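You operate a simulated robot arm through the tools that you are given. There is no shell and no other tool. Be economical: measure what you need, move in short steps, check, and stop when the job is done.

You run a simulated robot arm. Do the job below in one go: nothing can be reset, and whatever is moved stays where it is left.

Task
Weave two rows on the small loom.
Fine: loom lever at 1, then at 2; beat each row in, beater back; leave the lever upright.
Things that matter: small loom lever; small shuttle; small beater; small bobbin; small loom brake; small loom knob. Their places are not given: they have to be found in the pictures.

The check looks at the end state, three seconds after you hand in, the way a careful person would. Anything else that was tipped, shoved, dropped, spilled or broken makes it a failure.

Robot
A 6-joint arm with a two-finger parallel gripper, fixed in place. Base frame: the origin is at the foot of the arm, x ahead of it, y to its left, z up; the work surface is at about z = 0.01. Units: m, rad, N and s.
With the tool pointing down near the work surface it reaches from about 0.14 to 0.58 m from the base axis. Its first joint turns from -1.152 to 1.152 rad. Payload 2.1 kg.
Tool frame: the origin (TCP) lies between the finger pads and is the grasp point; the fingertips stand 0.03 m ahead of it; z points along the fingers, y is the line along which they close. The gripper opens to 0.094 m. The fingers are 0.028 m wide and 0.01 m thick; the gripper's body (0.05 by 0.096 m) begins 0.055 m behind the TCP.
Orientation is that of the tool frame in the base frame, as a unit quaternion [x, y, z, w]. With the fingers straight down and closing along the base's y, the tool's x points along the base's -x, its y along +y and its z along -z.

Tools
- The arm moves only by the tool jog_arm. Its argument "targets" is a list that holds one entry, the list of rows, each a list of 7 numbers: the turn, a rotation vector about the tool's x, y, z in rad, then the shift along the tool's x, y, z in m, then the closure in counts, from 0 (fully open) to 255 (shut). In form: [[[ax, ay, az, tx, ty, tz, grip], ...]]. A call has 1 to 20 rows; each row is the pose to reach, as a shift and turn from the pose commanded when the call began, along the tool's axes at that moment. A row lasts 0.2 s, in which the tool goes at most 0.05 m and 0.15 rad; a call with a longer step from one row to the next is refused whole, and so is a gripper value outside its range. A pose out of reach is approached as far as the arm can. The call stops where the force on the tool passes 80 N (or 10 N more than at its start, if that is more) or the arm is blocked; 0.2 s more then pass. The fingers move at their own pace (about 0.072 m/s each) and stop on an object; they squeeze with about 41 N. The grip force told is the motor's: it shows also when the fingers shut on nothing. Time passes only in rows, and 0.2 s behind the last, so rows that repeat a pose let the fingers close. The reply holds the time, the measured pose of the TCP, the force on the tool along the base axes, the opening and the grip force, in the units named above and with some noise.
- Cameras (640 x 400 px; columns grow to the right, rows downward): "scene" is fixed at [0.0658, -0.3911, 0.4682]; the picture's right is [0.59, -0.80, 0.00], its down [-0.58, -0.43, -0.70] and it looks along [0.56, 0.41, -0.72] (base axes); focal length 262 px, centre (320, 200). "wrist" rides on the gripper at [-0.037, 0, -0.058] in the tool frame; the picture's right is [0.00, -1.00, 0.00], its down [0.97, 0.00, -0.24] and it looks along [0.24, 0.00, 0.97] (tool axes); focal length 218 px, centre (320, 200).
- grab_frame(camera): a new picture of that camera. It takes no simulated time.
- measure_at(camera, pixels): for up to 12 pixels [column, row] of the newest picture of that camera ("zoom" is the newest enlarged one), the place [x, y, z] in the base frame of the surface seen there, good to about 0.002 m. It takes no simulated time.
- close_up(camera, box): a new picture of the part [left, top, right, bottom] of that camera's present view, enlarged. It takes no simulated time.
- hand_in(): hands the job in; it is judged then, once.

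Go step by step. Measure first, check grasps and placings, and put right what went wrong. The budget is 80 turns and 34 pictures, counting those below and the enlarged ones. Unless the task says otherwise, let go and move clear before handing in, and close with one line.

The tools are called after "Emit:" by a JSON object that holds its "api" and its "payload". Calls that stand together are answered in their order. jog_arm: Moves the arm, as the interface text tells. Its arguments: {"type":"object","properties":{"targets":{"type":"array","items":{"type":"array","items":{"type":"array","items":{"type":"number"}}}}},"required":["targets"]} The other tools are called the same way: grab_frame (camera) takes a picture; measure_at (camera, pixels) gives the place of the surface under pixels of a picture; close_up (camera, box) takes an enlarged picture of a part of a camera's view; hand_in () hands the job in.

At the start:

```text
time_s: 0.0
position: [0.256, -0.0782, 0.2572]
orientation: [0.001, 1.0, 0.0, 0.0]
force: [0.0, 0.2, 0.5]
opening: 0.0938
grasp_force: 0.0
```

scene: 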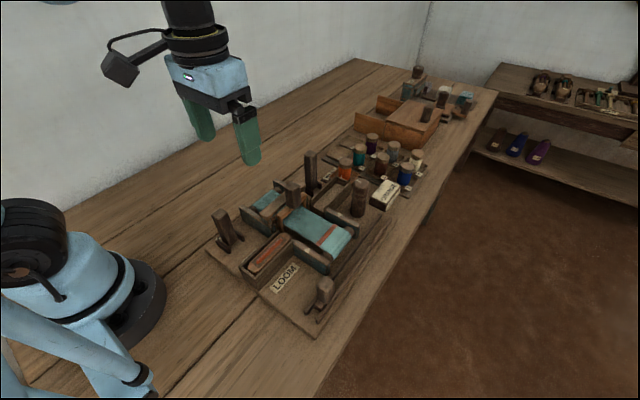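
wrist: 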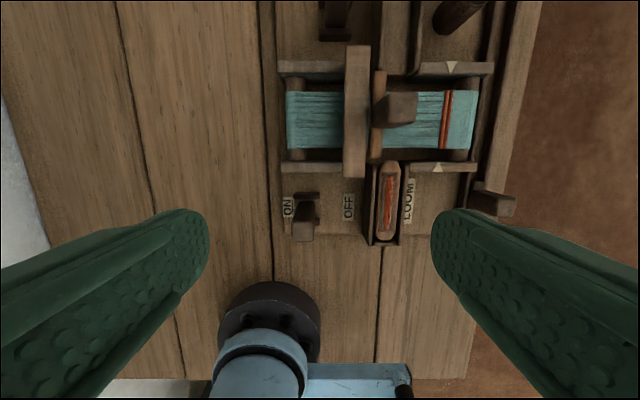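

The loom sits around scene pixels (210-440, 150-340). I'll enlarge it in both views to identify the parts.

Emit:
{"api": "close_up", "payload": {"camera": "scene", "box": [200, 140, 440, 340]}}

Emit:
{"api": "close_up", "payload": {"camera": "wrist", "box": [260, 0, 540, 250]}}

```text
2.00 times, centred on (320, 240) of scene
```

zoom: 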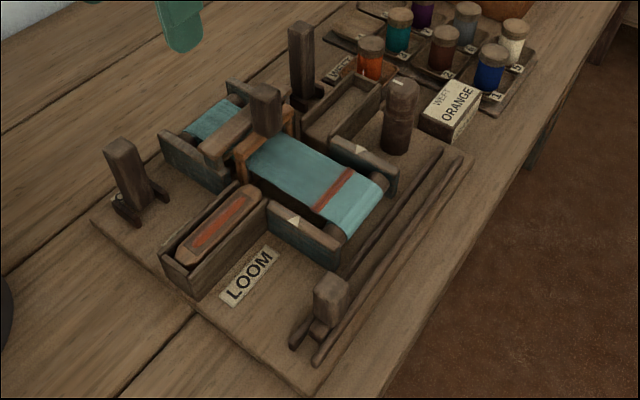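

```text
1.60 times, centred on (400, 125) of wrist
```

zoom: 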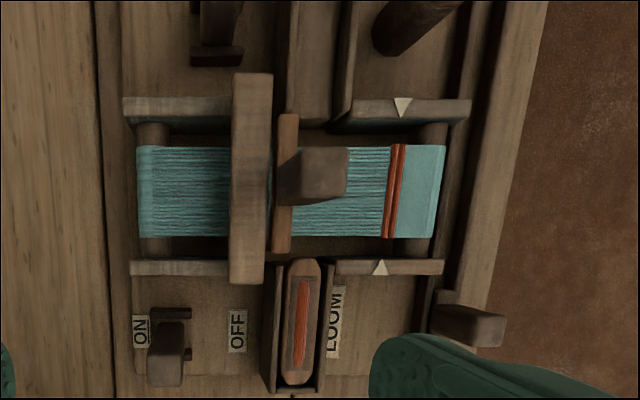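

The near ON/OFF handle looks like the brake. The far upright at zoom (300,70) may be the loom lever, and the block on the warp the beater. I'll move the wrist camera forward to see the far half and the labels.

Emit:
{"api": "jog_arm", "payload": {"targets": [[[0, 0, 0, -0.04, -0.01, 0, 0], [0, 0, 0, -0.08, -0.02, 0, 0], [0, 0, 0, -0.12, -0.03, 0, 0], [0, 0, 0, -0.15, -0.03, 0, 0], [0, 0, 0, -0.15, -0.03, 0, 0]]]}}

Emit:
{"api": "grab_frame", "payload": {"camera": "wrist"}}

Emit:
{"api": "close_up", "payload": {"camera": "wrist", "box": [220, 20, 540, 220]}}

```text
time_s: 1.2
position: [0.4035, -0.1071, 0.2556]
orientation: [0.0, 1.0, 0.0, 0.0]
force: [-0.5, 0.9, -0.2]
opening: 0.0941
grasp_force: 0.1
```

```text
29 pictures are left
```

wrist: 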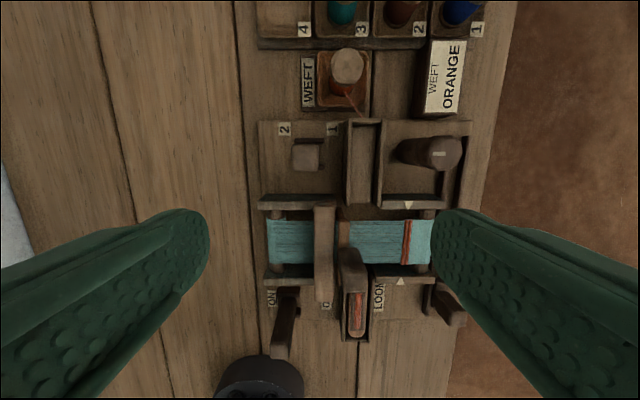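

```text
2.00 times, centred on (380, 120) of wrist
```

zoom: 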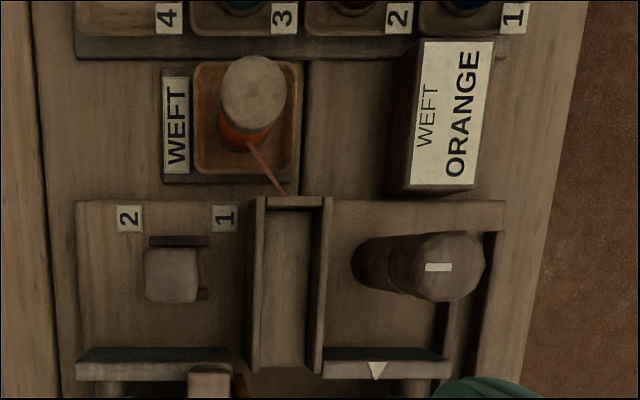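

The orange bobbin already sits in the WEFT holder and matches the card. The lever is between 1 and 2, and the shuttle is in the near box. I'll measure the far parts.

Emit:
{"api": "measure_at", "payload": {"camera": "zoom", "pixels": [[170, 275], [130, 218], [225, 217], [180, 241], [288, 280], [290, 202], [257, 280], [318, 280], [437, 267], [376, 370], [283, 370], [120, 270]]}}

Emit:
{"api": "measure_at", "payload": {"camera": "wrist", "pixels": [[350, 260], [325, 250], [357, 315], [357, 325], [343, 320], [372, 315], [405, 243], [401, 282], [285, 300], [271, 299], [450, 310], [385, 240]]}}

```text
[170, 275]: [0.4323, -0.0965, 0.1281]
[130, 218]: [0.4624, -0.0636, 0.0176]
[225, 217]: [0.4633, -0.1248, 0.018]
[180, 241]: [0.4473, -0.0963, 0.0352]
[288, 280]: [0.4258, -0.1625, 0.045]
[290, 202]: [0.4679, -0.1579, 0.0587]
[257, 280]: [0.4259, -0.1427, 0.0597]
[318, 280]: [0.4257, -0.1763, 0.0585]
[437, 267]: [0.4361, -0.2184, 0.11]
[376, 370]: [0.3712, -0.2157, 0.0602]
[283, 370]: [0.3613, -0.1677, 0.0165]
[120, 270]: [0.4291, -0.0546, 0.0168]
```

```text
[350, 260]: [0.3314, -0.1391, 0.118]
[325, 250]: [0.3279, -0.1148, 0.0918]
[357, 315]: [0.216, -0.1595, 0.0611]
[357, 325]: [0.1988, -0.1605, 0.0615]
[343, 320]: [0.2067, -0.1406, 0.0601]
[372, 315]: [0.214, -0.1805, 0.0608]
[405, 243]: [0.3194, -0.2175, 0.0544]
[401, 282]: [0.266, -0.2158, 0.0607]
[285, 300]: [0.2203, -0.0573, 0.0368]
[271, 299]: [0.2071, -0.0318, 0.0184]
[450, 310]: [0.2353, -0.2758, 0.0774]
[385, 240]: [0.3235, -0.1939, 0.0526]
```

Far box, lever and knob are located. I'll move the arm left and take a clear scene close-up of the near parts.

Emit:
{"api": "jog_arm", "payload": {"targets": [[[0, 0, 0, 0.02, 0.04, 0, 0], [0, 0, 0, 0.04, 0.08, 0, 0], [0, 0, 0, 0.06, 0.12, 0, 0], [0, 0, 0, 0.08, 0.16, 0, 0], [0, 0, 0, 0.1, 0.2, 0, 0], [0, 0, 0, 0.1, 0.2, 0, 0]]]}}

Emit:
{"api": "close_up", "payload": {"camera": "scene", "box": [205, 210, 365, 340]}}

```text
time_s: 2.6
position: [0.3045, 0.0937, 0.2579]
orientation: [0.001, 1.0, 0.001, 0.0]
force: [-1.0, 0.1, 0.0]
opening: 0.0942
grasp_force: 0.1
```

```text
3.08 times, centred on (285, 275) of scene
```

zoom: 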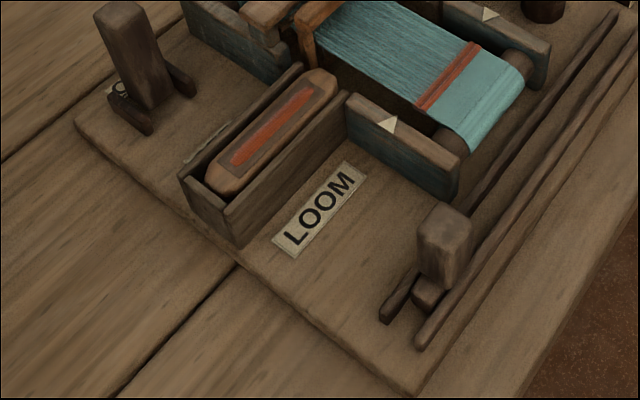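

A third handle rides between two rails at the front edge (zoom 440,240). The brake leans toward ON at (135,50). I'll measure the near parts, including the shuttle's extent.

Emit:
{"api": "measure_at", "payload": {"camera": "zoom", "pixels": [[225, 185], [325, 80], [270, 130], [220, 205], [300, 72], [125, 15], [150, 110], [440, 220], [425, 295], [440, 310], [435, 100], [490, 120]]}}

Emit:
{"api": "close_up", "payload": {"camera": "scene", "box": [250, 145, 410, 265]}}

```text
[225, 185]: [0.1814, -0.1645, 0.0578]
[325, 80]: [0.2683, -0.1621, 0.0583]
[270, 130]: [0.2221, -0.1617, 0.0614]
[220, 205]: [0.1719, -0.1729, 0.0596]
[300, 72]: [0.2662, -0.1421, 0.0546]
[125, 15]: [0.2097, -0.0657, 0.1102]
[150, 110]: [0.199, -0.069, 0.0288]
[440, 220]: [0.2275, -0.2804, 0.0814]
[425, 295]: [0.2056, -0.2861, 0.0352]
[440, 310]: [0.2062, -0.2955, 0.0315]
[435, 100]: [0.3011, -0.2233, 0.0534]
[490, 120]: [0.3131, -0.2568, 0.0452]
```

```text
3.33 times, centred on (330, 205) of scene
```

zoom: 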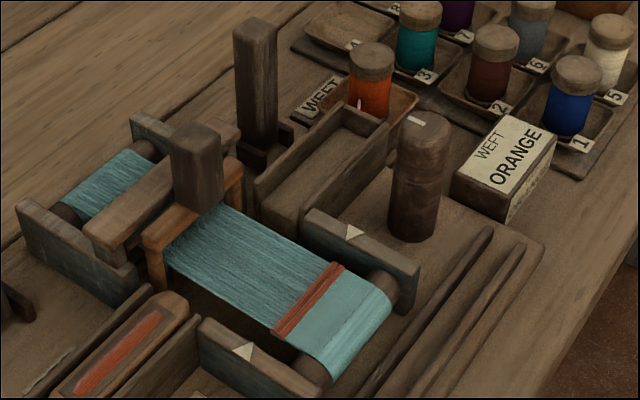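

The shuttle lies flush between its box walls, so the handle on the rails (0.2275,-0.28,0.08) probably drives it. I'll look at the brake's state from above before touching anything.

Emit:
{"api": "jog_arm", "payload": {"targets": [[[0, 0, 0, 0.02, -0.04, 0, 0], [0, 0, 0, 0.04, -0.08, 0, 0], [0, 0, 0, 0.06, -0.12, 0, 0], [0, 0, 0, 0.07, -0.16, 0, 0], [0, 0, 0, 0.07, -0.19, 0, 0], [0, 0, 0, 0.07, -0.19, 0, 0]]]}}

Emit:
{"api": "close_up", "payload": {"camera": "wrist", "box": [230, 100, 470, 250]}}

```text
time_s: 4.0
position: [0.2357, -0.0978, 0.2577]
orientation: [0.0, 1.0, 0.0, 0.001]
force: [0.7, 0.2, 0.3]
opening: 0.094
grasp_force: 0.1
```

```text
2.67 times, centred on (350, 175) of wrist
```

zoom: 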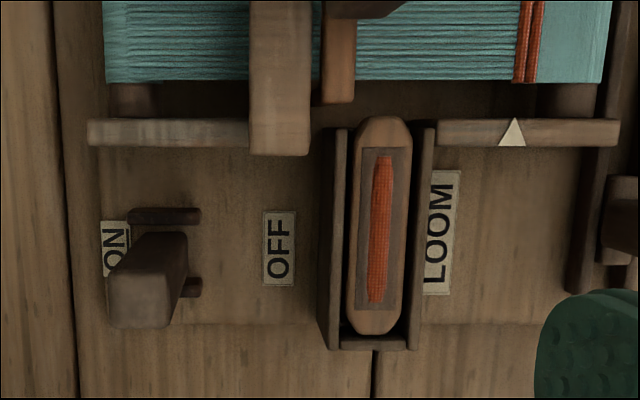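

Emit:
{"api": "measure_at", "payload": {"camera": "zoom", "pixels": [[115, 250], [280, 250], [148, 290], [165, 215], [190, 288], [180, 270], [115, 310], [170, 310], [380, 130], [380, 320], [512, 135], [527, 60]]}}

```text
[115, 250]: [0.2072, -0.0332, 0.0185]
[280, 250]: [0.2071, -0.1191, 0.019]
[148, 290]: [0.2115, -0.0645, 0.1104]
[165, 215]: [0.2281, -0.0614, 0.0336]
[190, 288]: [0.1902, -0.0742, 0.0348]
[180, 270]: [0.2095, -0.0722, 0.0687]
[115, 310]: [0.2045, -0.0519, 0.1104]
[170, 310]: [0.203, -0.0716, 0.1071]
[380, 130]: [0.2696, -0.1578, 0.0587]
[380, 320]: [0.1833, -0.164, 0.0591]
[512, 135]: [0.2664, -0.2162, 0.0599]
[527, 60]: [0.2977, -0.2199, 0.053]
```

The brake reads ON, the fell sits on the triangle marks, and the weft is right. So only lever, shuttle and beater are needed. I'll move above the lever and part-close the fingers to straddle it.

Emit:
{"api": "jog_arm", "payload": {"targets": [[[0, 0, 0, -0.045, 0, 0, 60], [0, 0, 0, -0.09, 0, 0, 133], [0, 0, 0, -0.135, 0.001, 0, 133], [0, 0, 0, -0.18, 0.001, 0, 133], [0, 0, 0, -0.196, 0.001, 0, 133], [0, 0, 0, -0.196, 0.001, 0.04, 133], [0, 0, 0, -0.196, 0.001, 0.08, 133], [0, 0, 0, -0.196, 0.001, 0.09, 133]]]}}

Emit:
{"api": "grab_frame", "payload": {"camera": "wrist"}}

```text
time_s: 5.8
position: [0.4313, -0.0975, 0.1667]
orientation: [0.001, 1.0, 0.0, 0.0]
force: [-0.6, 0.3, 0.2]
opening: 0.0449
grasp_force: 0.1
```

```text
24 pictures are left
```

wrist: 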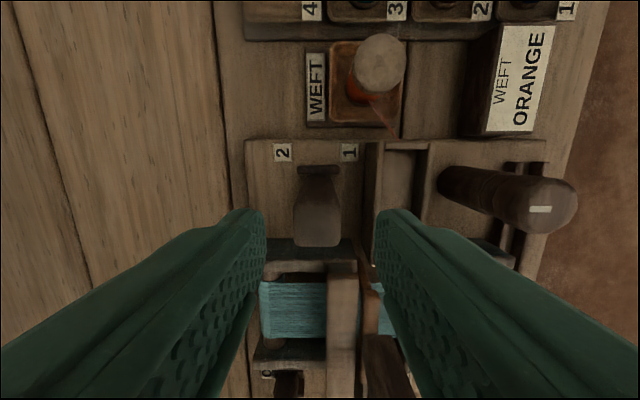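

The lever is centred between the fingertips. I'll lower and push it toward 1 (-y) in steps.

Emit:
{"api": "jog_arm", "payload": {"targets": [[[0, 0, 0, 0, 0, 0.03, 133], [0, 0, 0, 0, 0, 0.05, 133], [0, 0, 0, 0, -0.01, 0.05, 133], [0, 0, 0, 0, -0.02, 0.05, 133], [0, 0, 0, 0, -0.028, 0.05, 133], [0, 0, 0, 0, -0.034, 0.051, 133], [0, 0, 0, 0, -0.034, 0.051, 133]]]}}

Emit:
{"api": "close_up", "payload": {"camera": "wrist", "box": [220, 130, 460, 280]}}

```text
time_s: 7.4
position: [0.4307, -0.1311, 0.1156]
orientation: [0.0, 1.0, 0.001, 0.0]
force: [0.4, 4.9, 5.3]
opening: 0.0483
grasp_force: 2.8
```

```text
2.67 times, centred on (340, 205) of wrist
```

zoom: 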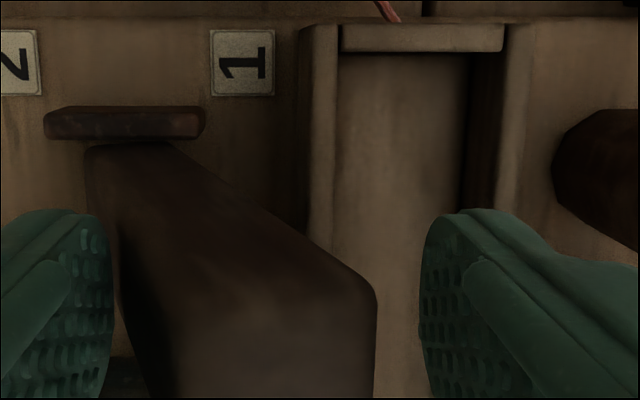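

The lever leans toward 1 with about 5 N of resistance. I'll push further, looking for a stop or detent.

Emit:
{"api": "jog_arm", "payload": {"targets": [[[0, 0, 0, 0, -0.005, 0.002, 133], [0, 0, 0, 0, -0.01, 0.004, 133], [0, 0, 0, 0, -0.01, 0.004, 133]]]}}

```text
time_s: 8.2
position: [0.4313, -0.137, 0.1106]
orientation: [-0.001, 1.0, 0.006, 0.001]
force: [-4.1, 29.3, 28.4]
opening: 0.062
grasp_force: 14.7
```

Force rose to 29 N and the fingers were forced open, so it is at the stop. I'll back off and see whether it holds.

Emit:
{"api": "jog_arm", "payload": {"targets": [[[0, 0, 0, 0, 0.006, -0.004, 133], [0, 0, 0, 0, 0.015, -0.02, 133], [0, 0, 0, 0, 0.015, -0.06, 133], [0, 0, 0, 0, 0.04, -0.1, 133], [0, 0, 0, 0, 0.04, -0.1, 133]]]}}

Emit:
{"api": "grab_frame", "payload": {"camera": "wrist"}}

```text
time_s: 9.4
position: [0.4315, -0.1012, 0.2099]
orientation: [0.0, 1.0, 0.001, 0.0]
force: [-0.4, 0.1, 0.0]
opening: 0.045
grasp_force: 0.0
```

```text
22 pictures are left
```

wrist: 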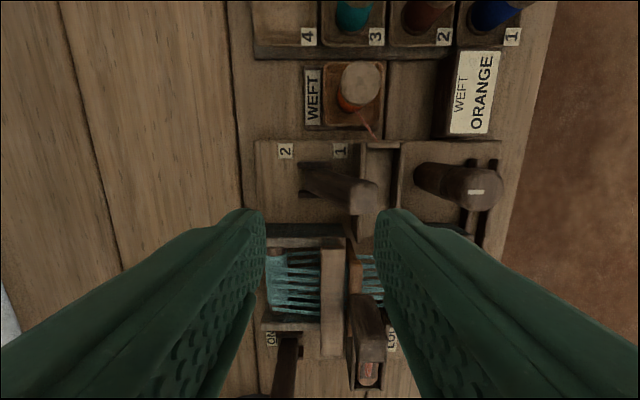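

The lever holds at 1 and the shed has opened at (300,285). I'll measure its top for later, then go look above the rail handle.

Emit:
{"api": "measure_at", "payload": {"camera": "wrist", "pixels": [[362, 195], [365, 185]]}}

Emit:
{"api": "jog_arm", "payload": {"targets": [[[0, 0, 0, 0.03, -0.03, 0, 100], [0, 0, 0, 0.06, -0.06, 0, 100], [0, 0, 0, 0.09, -0.09, 0, 100], [0, 0, 0, 0.12, -0.12, 0, 100], [0, 0, 0, 0.15, -0.15, 0, 100], [0, 0, 0, 0.18, -0.178, 0, 100], [0, 0, 0, 0.205, -0.178, 0, 100], [0, 0, 0, 0.205, -0.178, 0, 100]]]}}

Emit:
{"api": "grab_frame", "payload": {"camera": "wrist"}}

```text
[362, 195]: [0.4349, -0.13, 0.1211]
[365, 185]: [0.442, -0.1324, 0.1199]
```

```text
time_s: 11.2
position: [0.2236, -0.2783, 0.2109]
orientation: [0.0, 1.0, 0.0, -0.001]
force: [0.0, 0.8, 0.1]
opening: 0.0575
grasp_force: 0.1
```

```text
21 pictures are left
```

wrist: 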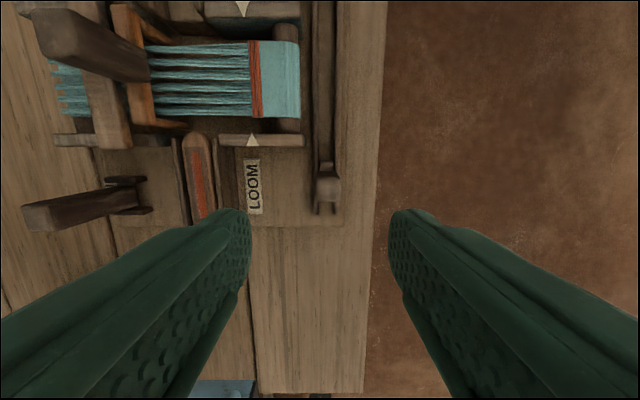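

The rail handle is at (327,187). I'll measure its top and the rail extents.

Emit:
{"api": "measure_at", "payload": {"camera": "wrist", "pixels": [[328, 190], [318, 190], [337, 190], [328, 182], [328, 200], [332, 208], [316, 120], [332, 100], [324, 110]]}}

Emit:
{"api": "close_up", "payload": {"camera": "wrist", "box": [250, 60, 410, 220]}}

```text
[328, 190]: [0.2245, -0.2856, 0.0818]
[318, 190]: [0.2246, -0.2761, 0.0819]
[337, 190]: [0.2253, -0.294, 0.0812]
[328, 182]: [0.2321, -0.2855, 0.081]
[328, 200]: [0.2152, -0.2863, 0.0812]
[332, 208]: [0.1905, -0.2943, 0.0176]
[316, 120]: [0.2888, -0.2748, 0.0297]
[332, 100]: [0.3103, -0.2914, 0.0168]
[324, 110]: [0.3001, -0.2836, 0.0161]
```

```text
2.50 times, centred on (330, 140) of wrist
```

zoom: 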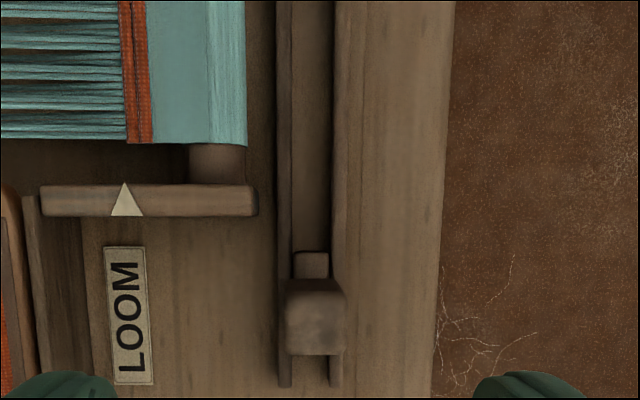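

The handle centre is (0.224,-0.2855) with its top at 0.082. I'll descend and grip it.

Emit:
{"api": "jog_arm", "payload": {"targets": [[[0, 0, 0, 0, -0.007, 0.04, 110], [0, 0, 0, 0, -0.007, 0.08, 110], [0, 0, 0, 0, -0.007, 0.115, 110], [0, 0, 0, 0, -0.007, 0.135, 110], [0, 0, 0, 0, -0.007, 0.135, 255], [0, 0, 0, 0, -0.007, 0.135, 255], [0, 0, 0, 0, -0.007, 0.135, 255]]]}}

```text
time_s: 12.8
position: [0.2258, -0.2846, 0.0758]
orientation: [0.0, 1.0, 0.001, 0.0]
force: [-0.2, 5.0, -17.2]
opening: 0.0237
grasp_force: 44.7
```

The grip holds at 0.0237 m opening. I'll slide it +x a little and check.

Emit:
{"api": "jog_arm", "payload": {"targets": [[[0, 0, 0, -0.01, 0, 0, 255], [0, 0, 0, -0.02, 0, 0, 255], [0, 0, 0, -0.03, 0, 0, 255], [0, 0, 0, -0.04, 0, 0, 255], [0, 0, 0, -0.04, 0, 0, 255]]]}}

Emit:
{"api": "close_up", "payload": {"camera": "scene", "box": [200, 150, 440, 340]}}

```text
time_s: 14.0
position: [0.2662, -0.2855, 0.0746]
orientation: [0.0, 1.0, 0.0, 0.001]
force: [0.2, 10.2, -35.1]
opening: 0.0233
grasp_force: 45.2
```

```text
2.11 times, centred on (320, 245) of scene
```

zoom: 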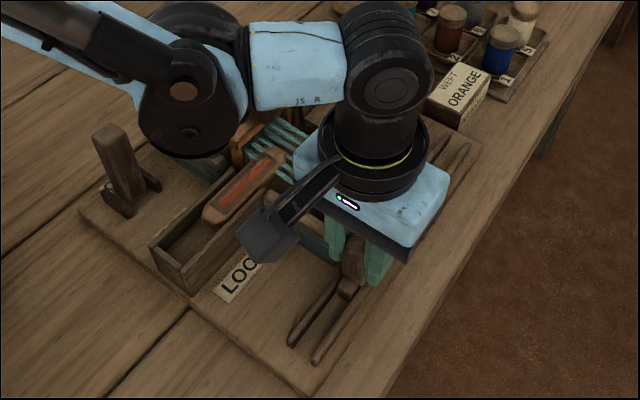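

The shuttle moves with the handle. I'll ease the vertical preload and continue to the far end.

Emit:
{"api": "jog_arm", "payload": {"targets": [[[0, 0, 0, 0, 0, 0.002, 255], [0, 0, 0, -0.015, 0, 0.002, 255], [0, 0, 0, -0.03, 0, 0.002, 255], [0, 0, 0, -0.045, 0, 0.002, 255], [0, 0, 0, -0.06, 0, 0.002, 255], [0, 0, 0, -0.075, 0, 0.002, 255], [0, 0, 0, -0.09, 0, 0.002, 255], [0, 0, 0, -0.105, 0, 0.002, 255], [0, 0, 0, -0.115, 0, 0.002, 255], [0, 0, 0, -0.125, 0, 0.002, 255], [0, 0, 0, -0.135, 0, 0.002, 255], [0, 0, 0, -0.135, 0, 0.002, 255]]]}}

```text
time_s: 16.6
position: [0.4018, -0.2853, 0.0739]
orientation: [0.0, 1.0, 0.0, 0.001]
force: [0.4, 23.1, 21.5]
opening: 0.0232
grasp_force: 44.4
```

At x=0.402 with no end stop yet. I'll relax y and z slightly and keep going in small steps until the stop.

Emit:
{"api": "jog_arm", "payload": {"targets": [[[0, 0, 0, -0.005, 0.001, -0.001, 255], [0, 0, 0, -0.012, 0.001, -0.001, 255], [0, 0, 0, -0.018, 0.001, -0.001, 255], [0, 0, 0, -0.024, 0.001, -0.001, 255], [0, 0, 0, -0.028, 0.001, -0.001, 255], [0, 0, 0, -0.028, 0.001, -0.001, 255]]]}}

Emit:
{"api": "close_up", "payload": {"camera": "scene", "box": [200, 140, 440, 340]}}

```text
time_s: 17.8
position: [0.4188, -0.2842, 0.0758]
orientation: [0.004, 1.0, 0.006, -0.016]
force: [-12.2, 6.2, -1.8]
opening: 0.0236
grasp_force: 44.0
stopped in row 5: the force on the tool passed its limit (the readings are from after the stop); the commanded pose is now the measured one
```

```text
2.00 times, centred on (320, 240) of scene
```

zoom: 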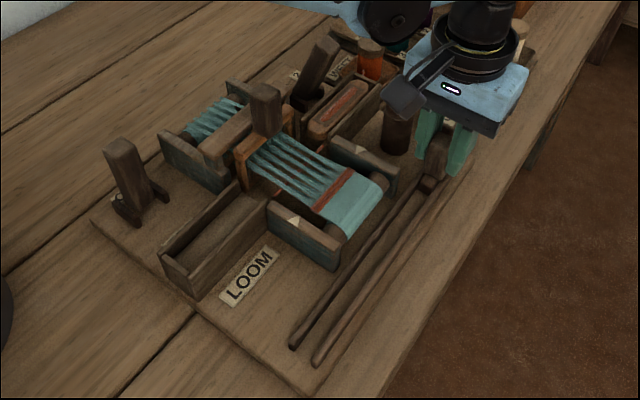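

The shuttle is in the far box at zoom (335,110). I'll let go, level the tool, rise and go above the beater handle.

Emit:
{"api": "jog_arm", "payload": {"targets": [[[0, 0, 0, 0, 0, 0, 110], [0, 0, 0, 0, 0, 0, 110], [0.012, -0.032, -0.008, 0, 0, -0.03, 110], [0.012, -0.032, -0.008, 0, 0, -0.07, 110], [0.012, -0.032, -0.008, 0, 0, -0.11, 110], [0.012, -0.032, -0.008, 0.03, 0.04, -0.12, 120], [0.012, -0.032, -0.008, 0.06, 0.08, -0.12, 133], [0.012, -0.032, -0.008, 0.085, 0.12, -0.12, 133], [0.012, -0.032, -0.008, 0.088, 0.145, -0.12, 133], [0.012, -0.032, -0.008, 0.088, 0.145, -0.12, 133]]]}}

Emit:
{"api": "grab_frame", "payload": {"camera": "wrist"}}

```text
refused: row 6 steps farther than a row can; nothing moved
```

```text
17 pictures are left
```

wrist: 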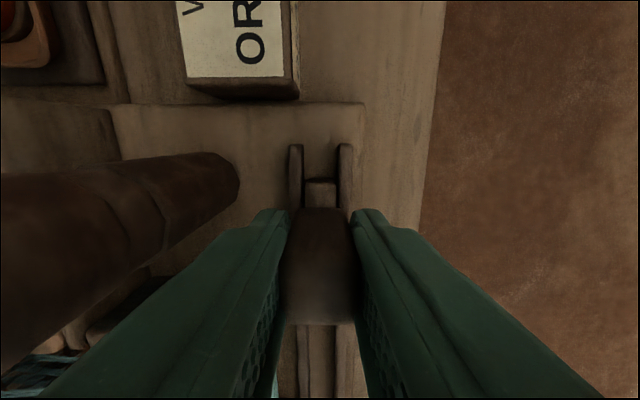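

That was refused for an over-long row, and nothing moved. I'll repeat it with smaller steps.

Emit:
{"api": "jog_arm", "payload": {"targets": [[[0, 0, 0, 0, 0, 0, 110], [0, 0, 0, 0, 0, 0, 110], [0.012, -0.032, -0.008, 0, 0, -0.03, 110], [0.012, -0.032, -0.008, 0, 0, -0.07, 110], [0.012, -0.032, -0.008, 0, 0, -0.11, 110], [0.012, -0.032, -0.008, 0.02, 0.04, -0.12, 120], [0.012, -0.032, -0.008, 0.04, 0.08, -0.12, 133], [0.012, -0.032, -0.008, 0.065, 0.115, -0.12, 133], [0.012, -0.032, -0.008, 0.088, 0.145, -0.12, 133], [0.012, -0.032, -0.008, 0.088, 0.145, -0.12, 133]]]}}

```text
time_s: 20.0
position: [0.3362, -0.1415, 0.1987]
orientation: [0.0, 1.0, -0.002, 0.002]
force: [0.5, 0.2, -0.1]
opening: 0.045
grasp_force: 0.1
```

Emit:
{"api": "grab_frame", "payload": {"camera": "wrist"}}

```text
16 pictures are left
```

wrist: 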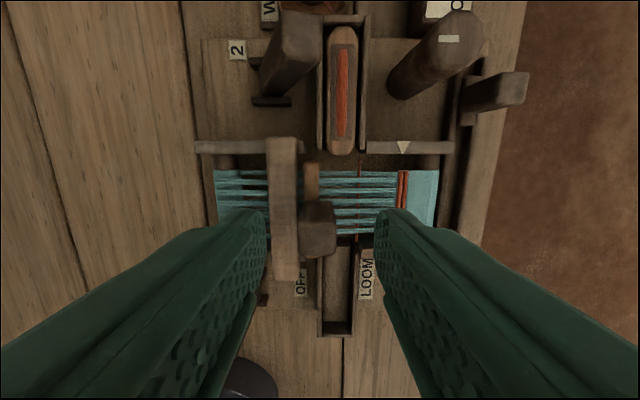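

The shuttle is in the far box and a loose weft pick shows at column 358. I'll measure the beater handle near (320,235) and the neighbouring heddle bar.

Emit:
{"api": "measure_at", "payload": {"camera": "wrist", "pixels": [[320, 240], [307, 240], [334, 240], [320, 228], [320, 255], [283, 200], [296, 200], [270, 200], [312, 180], [358, 180], [402, 180]]}}

```text
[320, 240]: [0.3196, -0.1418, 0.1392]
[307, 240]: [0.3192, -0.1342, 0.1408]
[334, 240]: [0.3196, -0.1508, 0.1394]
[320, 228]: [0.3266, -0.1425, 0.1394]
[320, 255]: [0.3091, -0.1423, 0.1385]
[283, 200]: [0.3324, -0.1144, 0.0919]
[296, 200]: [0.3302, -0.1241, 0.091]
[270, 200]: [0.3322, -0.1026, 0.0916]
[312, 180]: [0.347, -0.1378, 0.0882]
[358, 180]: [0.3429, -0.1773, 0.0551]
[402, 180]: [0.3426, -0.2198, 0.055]
```

The handle top is at (0.3185,-0.1425,0.139). I'll straddle it with the tips above the heddle bar (0.092), then push toward the fell (-y).

Emit:
{"api": "jog_arm", "payload": {"targets": [[[0, 0, 0, 0.018, -0.001, 0.02, 133], [0, 0, 0, 0.018, -0.001, 0.05, 133], [0, 0, 0, 0.018, -0.001, 0.067, 133], [0, 0, 0, 0.018, -0.012, 0.067, 133], [0, 0, 0, 0.018, -0.022, 0.067, 133], [0, 0, 0, 0.018, -0.032, 0.067, 133], [0, 0, 0, 0.018, -0.042, 0.067, 133], [0, 0, 0, 0.018, -0.042, 0.067, 133]]]}}

Emit:
{"api": "grab_frame", "payload": {"camera": "wrist"}}

```text
time_s: 21.8
position: [0.3184, -0.1829, 0.1322]
orientation: [-0.001, 1.0, -0.002, 0.002]
force: [-1.3, 0.4, -0.5]
opening: 0.0454
grasp_force: 0.1
```

```text
15 pictures are left
```

wrist: 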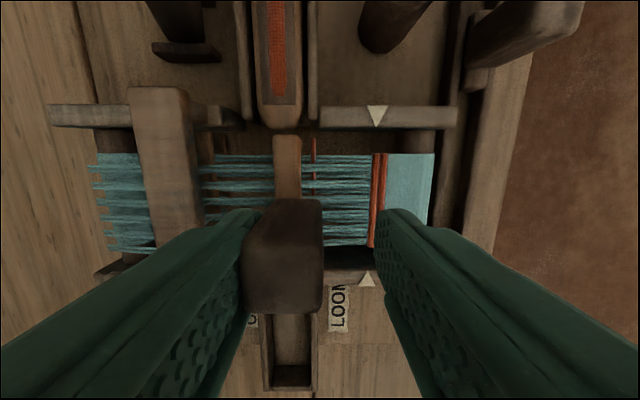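

The beater slides freely along y. I'll continue until it meets the fell.

Emit:
{"api": "jog_arm", "payload": {"targets": [[[0, 0, 0, 0, -0.01, 0, 133], [0, 0, 0, 0, -0.02, 0, 133], [0, 0, 0, 0, -0.028, 0, 133], [0, 0, 0, 0, -0.034, 0, 133], [0, 0, 0, 0, -0.04, 0, 133], [0, 0, 0, 0, -0.045, 0, 133], [0, 0, 0, 0, -0.05, 0, 133], [0, 0, 0, 0, -0.055, 0, 133]]]}}

```text
time_s: 23.6
position: [0.318, -0.2347, 0.1317]
orientation: [-0.004, 1.0, 0.004, 0.0]
force: [-2.9, 40.8, -15.1]
opening: 0.0683
grasp_force: 20.7
```

Force of 41 N against the stop means the row is beaten in. Now I'll push the beater back to its home.

Emit:
{"api": "jog_arm", "payload": {"targets": [[[0, 0, 0, 0, 0.01, 0, 133], [0, 0, 0, 0, 0.02, 0, 133], [0, 0, 0, 0, 0.035, 0, 133], [0, 0, 0, 0, 0.05, 0, 133], [0, 0, 0, 0, 0.065, 0, 133], [0, 0, 0, 0, 0.08, 0, 133], [0, 0, 0, 0, 0.095, 0, 133], [0, 0, 0, 0, 0.104, 0, 133], [0, 0, 0, 0, 0.109, 0, 133], [0, 0, 0, 0, 0.109, 0, 133]]]}}

Emit:
{"api": "grab_frame", "payload": {"camera": "wrist"}}

```text
time_s: 25.8
position: [0.319, -0.129, 0.1322]
orientation: [0.0, 1.0, -0.001, 0.002]
force: [-0.3, -1.9, 0.1]
opening: 0.0463
grasp_force: 1.0
```

```text
14 pictures are left
```

wrist: 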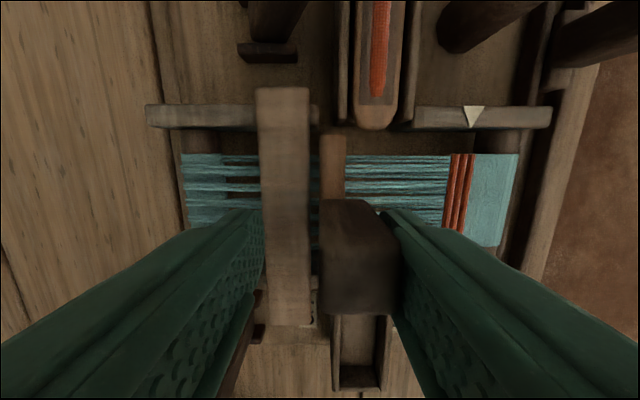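

A third red line has joined the fell at (450-470,190), so row 1 is in. I'll nudge the beater to be sure it's at the home stop.

Emit:
{"api": "jog_arm", "payload": {"targets": [[[0, 0, 0, 0, 0.003, 0, 133], [0, 0, 0, 0, 0.006, 0, 133], [0, 0, 0, 0, 0.006, 0, 133]]]}}

```text
time_s: 26.6
position: [0.3181, -0.1234, 0.1321]
orientation: [0.0, 1.0, -0.003, 0.002]
force: [-0.6, -18.8, 0.6]
opening: 0.0555
grasp_force: 8.8
```

The beater is firmly home (19 N at the stop). Next I'll rise and go over the lever at 1.

Emit:
{"api": "jog_arm", "payload": {"targets": [[[0, 0, 0, 0, -0.006, 0, 133], [0, 0, 0, 0, -0.006, -0.04, 133], [0, 0, 0, 0, -0.006, -0.075, 115], [0, 0, 0, -0.04, -0.004, -0.075, 92], [0, 0, 0, -0.08, -0.003, -0.075, 92], [0, 0, 0, -0.115, -0.003, -0.075, 92], [0, 0, 0, -0.115, -0.003, -0.04, 92], [0, 0, 0, -0.115, -0.003, -0.04, 92]]]}}

Emit:
{"api": "grab_frame", "payload": {"camera": "wrist"}}

```text
time_s: 28.4
position: [0.4341, -0.1264, 0.172]
orientation: [0.0, 1.0, 0.0, 0.002]
force: [-0.4, 1.2, 0.4]
opening: 0.0598
grasp_force: 0.1
```

```text
13 pictures are left
```

wrist: 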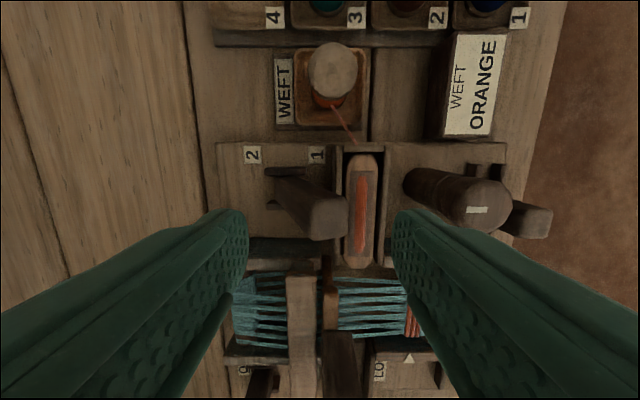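

The lever top at (325,225) is between the fingertips. I'll lower and sweep it +y past upright to 2.

Emit:
{"api": "jog_arm", "payload": {"targets": [[[0, 0, 0, 0, 0, 0.03, 92], [0, 0, 0, 0, 0, 0.054, 92], [0, 0, 0, 0, 0.015, 0.054, 92], [0, 0, 0, 0, 0.03, 0.054, 92], [0, 0, 0, 0, 0.042, 0.054, 92], [0, 0, 0, 0, 0.054, 0.054, 92], [0, 0, 0, 0, 0.064, 0.054, 92], [0, 0, 0, 0, 0.072, 0.056, 92], [0, 0, 0, 0, 0.078, 0.056, 92], [0, 0, 0, 0, 0.078, 0.056, 92]]]}}

```text
time_s: 30.6
position: [0.4346, -0.0493, 0.1156]
orientation: [0.0, 1.0, -0.002, 0.001]
force: [5.3, -14.1, 6.5]
opening: 0.0679
grasp_force: 7.1
```

Resistance is 14 N. I'll push a little more to be sure of the stop.

Emit:
{"api": "jog_arm", "payload": {"targets": [[[0, 0, 0, 0, 0.004, 0, 92], [0, 0, 0, 0, 0.008, 0, 92], [0, 0, 0, 0, 0.008, 0, 92]]]}}

```text
time_s: 31.4
position: [0.4347, -0.0426, 0.1149]
orientation: [0.001, 1.0, -0.007, 0.002]
force: [6.8, -31.0, 2.2]
opening: 0.0777
grasp_force: 15.3
```

Stop reached at 31 N. I'll back off, rise, and check the lever.

Emit:
{"api": "jog_arm", "payload": {"targets": [[[0, 0, 0, 0, -0.012, 0, 92], [0, 0, 0, 0, -0.02, -0.015, 92], [0, 0, 0, 0, -0.02, -0.055, 92], [0, 0, 0, 0, -0.05, -0.09, 92], [0, 0, 0, 0, -0.05, -0.09, 92]]]}}

Emit:
{"api": "grab_frame", "payload": {"camera": "wrist"}}

```text
time_s: 32.6
position: [0.433, -0.0903, 0.2075]
orientation: [-0.001, 1.0, -0.001, 0.002]
force: [1.1, -0.8, -0.1]
opening: 0.06
grasp_force: 0.1
```

```text
12 pictures are left
```

wrist: 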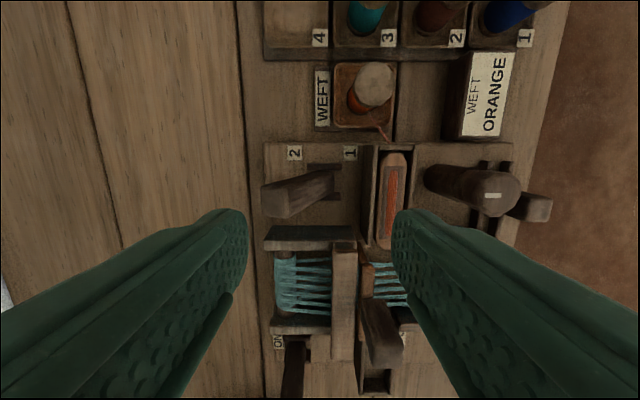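

The lever holds at 2. I'll measure the shuttle handle at (537,205), then move above it.

Emit:
{"api": "measure_at", "payload": {"camera": "wrist", "pixels": [[540, 208], [540, 200], [548, 208], [280, 200], [292, 212]]}}

Emit:
{"api": "jog_arm", "payload": {"targets": [[[0, 0, 0, 0, -0.045, 0, 100], [0, 0, 0, 0.005, -0.09, 0, 115], [0, 0, 0, 0.01, -0.135, 0, 115], [0, 0, 0, 0.014, -0.18, 0, 115], [0, 0, 0, 0.014, -0.194, 0, 115], [0, 0, 0, 0.014, -0.194, 0.04, 115], [0, 0, 0, 0.014, -0.194, 0.075, 115], [0, 0, 0, 0.014, -0.194, 0.075, 115]]]}}

Emit:
{"api": "grab_frame", "payload": {"camera": "wrist"}}

```text
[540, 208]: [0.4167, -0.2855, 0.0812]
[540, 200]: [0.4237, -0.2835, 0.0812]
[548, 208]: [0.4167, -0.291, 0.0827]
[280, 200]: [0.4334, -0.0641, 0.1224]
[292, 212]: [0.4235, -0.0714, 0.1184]
```

```text
time_s: 34.4
position: [0.4198, -0.283, 0.1303]
orientation: [0.0, 1.0, -0.001, 0.002]
force: [0.5, 0.0, 0.0]
opening: 0.0516
grasp_force: 0.0
```

```text
11 pictures are left
```

wrist: 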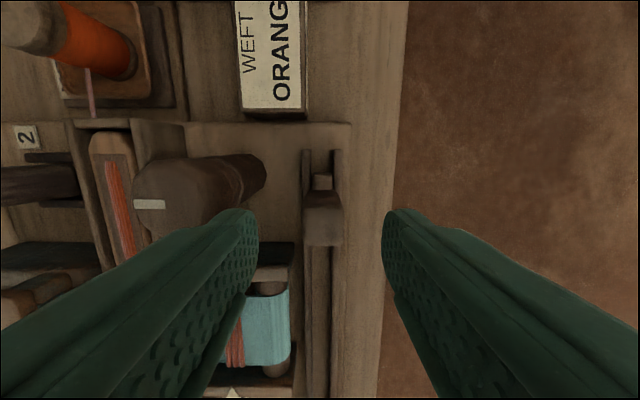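

The handle is centred between the fingers and the knob is clear by about 12 mm. I'll descend and grip.

Emit:
{"api": "jog_arm", "payload": {"targets": [[[0, 0, 0, 0, -0.002, 0.03, 115], [0, 0, 0, 0, -0.002, 0.0545, 115], [0, 0, 0, 0, -0.002, 0.0545, 255], [0, 0, 0, 0, -0.002, 0.0545, 255], [0, 0, 0, 0, -0.002, 0.0545, 255]]]}}

```text
time_s: 35.6
position: [0.4186, -0.2846, 0.076]
orientation: [-0.001, 1.0, 0.001, -0.002]
force: [-24.1, 21.7, -6.3]
opening: 0.0236
grasp_force: 45.0
```

Gripped at 0.0236. I'll slide it back toward the near box.

Emit:
{"api": "jog_arm", "payload": {"targets": [[[0, 0, 0, 0.01, 0, 0, 255], [0, 0, 0, 0.025, 0, 0, 255], [0, 0, 0, 0.04, 0, 0, 255], [0, 0, 0, 0.055, 0, 0, 255], [0, 0, 0, 0.07, 0, 0, 255], [0, 0, 0, 0.085, 0, 0, 255], [0, 0, 0, 0.1, 0, 0, 255], [0, 0, 0, 0.115, 0, 0, 255], [0, 0, 0, 0.13, 0, 0, 255], [0, 0, 0, 0.145, 0, 0, 255], [0, 0, 0, 0.155, 0, 0, 255], [0, 0, 0, 0.165, 0, 0, 255], [0, 0, 0, 0.175, 0, 0, 255], [0, 0, 0, 0.175, 0, 0, 255]]]}}

```text
time_s: 38.6
position: [0.2447, -0.285, 0.0769]
orientation: [-0.001, 1.0, 0.001, 0.002]
force: [0.0, 28.4, -20.9]
opening: 0.0236
grasp_force: 44.6
```

At x=0.245, I'll ease the side load and go on to the near stop.

Emit:
{"api": "jog_arm", "payload": {"targets": [[[0, 0, 0, 0.005, 0.001, 0.001, 255], [0, 0, 0, 0.01, 0.001, 0.001, 255], [0, 0, 0, 0.015, 0.001, 0.001, 255], [0, 0, 0, 0.02, 0.001, 0.001, 255], [0, 0, 0, 0.024, 0.001, 0.001, 255], [0, 0, 0, 0.027, 0.001, 0.001, 255]]]}}

```text
time_s: 40.0
position: [0.2221, -0.2854, 0.0757]
orientation: [-0.002, 1.0, -0.001, 0.008]
force: [41.4, -2.9, -5.3]
opening: 0.0237
grasp_force: 45.6
```

It's at the near stop (41 N). I'll relax, release, rise, and go over the beater.

Emit:
{"api": "jog_arm", "payload": {"targets": [[[0, 0, 0, -0.005, 0, 0, 255], [0, 0, 0, -0.005, 0, 0, 110], [0, 0, 0, -0.005, 0, 0, 110], [0, 0, 0, -0.005, 0, -0.04, 110], [0, 0, 0, -0.005, 0, -0.08, 110], [0, 0, 0, -0.005, 0, -0.125, 133], [0, 0, 0, -0.03, 0.035, -0.125, 133], [0, 0, 0, -0.055, 0.07, -0.125, 133], [0, 0, 0, -0.08, 0.105, -0.125, 133], [0, 0, 0, -0.101, 0.14, -0.125, 133], [0, 0, 0, -0.101, 0.14, -0.125, 133]]]}}

Emit:
{"api": "grab_frame", "payload": {"camera": "wrist"}}

```text
time_s: 42.4
position: [0.3179, -0.1444, 0.2003]
orientation: [0.0, 1.0, -0.001, 0.002]
force: [0.4, -0.2, 0.0]
opening: 0.045
grasp_force: 0.0
```

```text
10 pictures are left
```

wrist: 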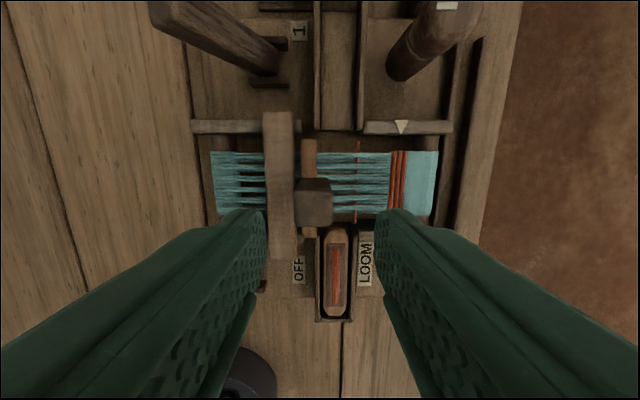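

Row 2's pick is laid (column 358) and the shuttle is home. I'll lower over the beater handle and beat to the fell.

Emit:
{"api": "jog_arm", "payload": {"targets": [[[0, 0, 0, 0, 0.003, 0.03, 133], [0, 0, 0, 0, 0.003, 0.068, 133], [0, 0, 0, 0, -0.01, 0.068, 133], [0, 0, 0, 0, -0.022, 0.068, 133], [0, 0, 0, 0, -0.034, 0.068, 133], [0, 0, 0, 0, -0.046, 0.068, 133], [0, 0, 0, 0, -0.058, 0.068, 133], [0, 0, 0, 0, -0.068, 0.068, 133], [0, 0, 0, 0, -0.076, 0.068, 133], [0, 0, 0, 0, -0.084, 0.068, 133], [0, 0, 0, 0, -0.09, 0.068, 133], [0, 0, 0, 0, -0.094, 0.068, 133]]]}}

```text
time_s: 45.0
position: [0.3194, -0.2334, 0.1314]
orientation: [-0.004, 1.0, 0.007, 0.0]
force: [-11.3, 52.9, -8.4]
opening: 0.075
grasp_force: 26.8
```

Beaten against the fell (53 N). Now I'll bring the beater home.

Emit:
{"api": "jog_arm", "payload": {"targets": [[[0, 0, 0, 0, 0.012, 0, 133], [0, 0, 0, 0, 0.024, 0, 133], [0, 0, 0, 0, 0.038, 0, 133], [0, 0, 0, 0, 0.052, 0, 133], [0, 0, 0, 0, 0.066, 0, 133], [0, 0, 0, 0, 0.08, 0, 133], [0, 0, 0, 0, 0.095, 0, 133], [0, 0, 0, 0, 0.104, 0, 133], [0, 0, 0, 0, 0.11, 0, 133], [0, 0, 0, 0, 0.115, 0, 133], [0, 0, 0, 0, 0.115, 0, 133]]]}}

```text
time_s: 47.4
position: [0.3173, -0.1247, 0.1324]
orientation: [0.0, 1.0, -0.002, 0.001]
force: [0.6, -14.9, -5.9]
opening: 0.0536
grasp_force: 7.4
```

The beater is home (15 N at the stop). I'll go over the lever at 2.

Emit:
{"api": "jog_arm", "payload": {"targets": [[[0, 0, 0, 0, -0.006, 0, 133], [0, 0, 0, 0, -0.006, -0.04, 133], [0, 0, 0, 0, -0.006, -0.075, 115], [0, 0, 0, -0.04, 0.015, -0.075, 92], [0, 0, 0, -0.08, 0.035, -0.075, 92], [0, 0, 0, -0.116, 0.055, -0.075, 92], [0, 0, 0, -0.116, 0.055, -0.04, 92], [0, 0, 0, -0.116, 0.055, -0.04, 92]]]}}

Emit:
{"api": "grab_frame", "payload": {"camera": "wrist"}}

```text
time_s: 49.2
position: [0.4346, -0.0677, 0.1731]
orientation: [0.0, 1.0, 0.0, 0.002]
force: [-0.9, -0.2, 0.5]
opening: 0.06
grasp_force: 0.0
```

```text
9 pictures are left
```

wrist: 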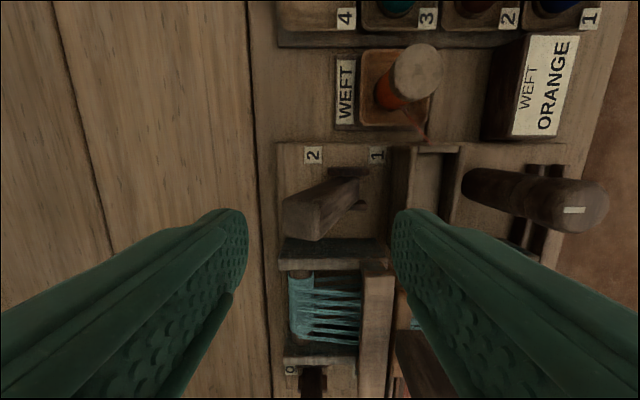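

The lever top sits between the fingers. I'll lower, move to its upright y (-0.0965) and close so the parallel pads square it up.

Emit:
{"api": "jog_arm", "payload": {"targets": [[[0, 0, 0, 0, 0, 0.03, 92], [0, 0, 0, 0, 0, 0.054, 92], [0, 0, 0, 0, -0.01, 0.054, 92], [0, 0, 0, 0, -0.02, 0.054, 92], [0, 0, 0, 0, -0.029, 0.054, 92], [0, 0, 0, 0, -0.029, 0.054, 140], [0, 0, 0, 0, -0.029, 0.054, 180], [0, 0, 0, 0, -0.029, 0.054, 220], [0, 0, 0, 0, -0.029, 0.054, 255], [0, 0, 0, 0, -0.029, 0.054, 255]]]}}

```text
time_s: 51.4
position: [0.4344, -0.0958, 0.1186]
orientation: [-0.002, 1.0, 0.001, 0.002]
force: [-1.9, 16.5, -7.3]
opening: 0.0233
grasp_force: 45.0
```

Gripped, but with 16 N of side load. I'll shift +y slightly to centre it.

Emit:
{"api": "jog_arm", "payload": {"targets": [[[0, 0, 0, 0, 0.001, 0, 255], [0, 0, 0, 0, 0.0015, 0, 255], [0, 0, 0, 0, 0.0015, 0, 255]]]}}

```text
time_s: 52.2
position: [0.4334, -0.0964, 0.1188]
orientation: [0.0, 1.0, 0.0, 0.002]
force: [-0.3, 12.9, -13.3]
opening: 0.0238
grasp_force: 45.2
```

It's nearly neutral. I'll release, rise and inspect.

Emit:
{"api": "jog_arm", "payload": {"targets": [[[0, 0, 0, 0, 0, 0, 180], [0, 0, 0, 0, 0, 0, 133], [0, 0, 0, 0, 0, 0, 120], [0, 0, 0, 0, 0, -0.04, 120], [0, 0, 0, 0, 0, -0.08, 120], [0, 0, 0, 0, 0, -0.11, 120], [0, 0, 0, 0, 0, -0.11, 120]]]}}

Emit:
{"api": "grab_frame", "payload": {"camera": "wrist"}}

```text
time_s: 53.8
position: [0.4343, -0.0968, 0.2294]
orientation: [0.0, 1.0, -0.001, 0.001]
force: [0.5, 0.2, 0.3]
opening: 0.0497
grasp_force: 0.1
```

```text
8 pictures are left
```

wrist: 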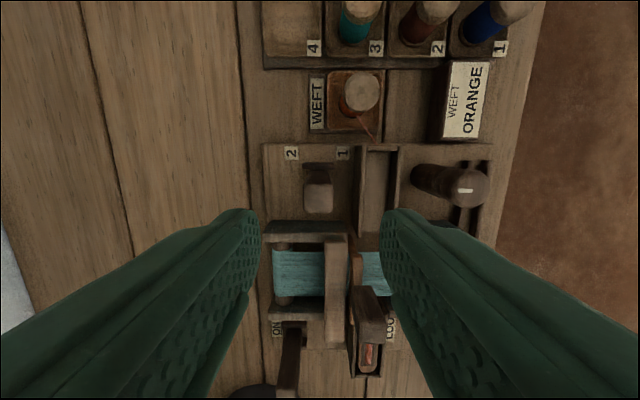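

The lever is upright at (318,190) and the shed is closed. I'll move the arm clear to the left and check the whole loom.

Emit:
{"api": "jog_arm", "payload": {"targets": [[[0, 0, 0, 0.02, 0.04, 0, 120], [0, 0, 0, 0.04, 0.08, 0, 120], [0, 0, 0, 0.07, 0.12, 0, 100], [0, 0, 0, 0.1, 0.16, 0, 60], [0, 0, 0, 0.13, 0.19, 0, 0], [0, 0, 0, 0.13, 0.19, 0, 0]]]}}

Emit:
{"api": "close_up", "payload": {"camera": "scene", "box": [200, 140, 440, 340]}}

```text
time_s: 55.2
position: [0.3045, 0.0955, 0.2264]
orientation: [-0.001, 1.0, -0.001, 0.002]
force: [0.7, -0.3, 0.3]
opening: 0.0941
grasp_force: 0.2
```

```text
2.00 times, centred on (320, 240) of scene
```

zoom: 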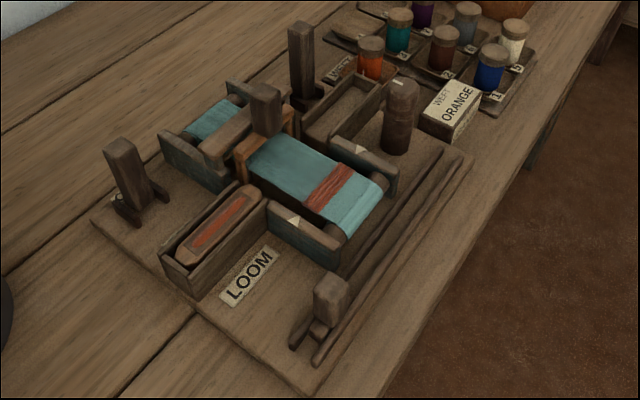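

The final view shows the red band widened by two rows, with the shuttle in its near box, the beater back and the lever upright at (300,60). Everything else is where it started, so I'm handing in.

Emit:
{"api": "hand_in", "payload": {}}

```text
The job is handed in.
```

I wove both rows (lever at 1, then 2) and beat each one in. The beater is back at its stop, the lever is upright, and I left the brake, knob and bobbin alone.
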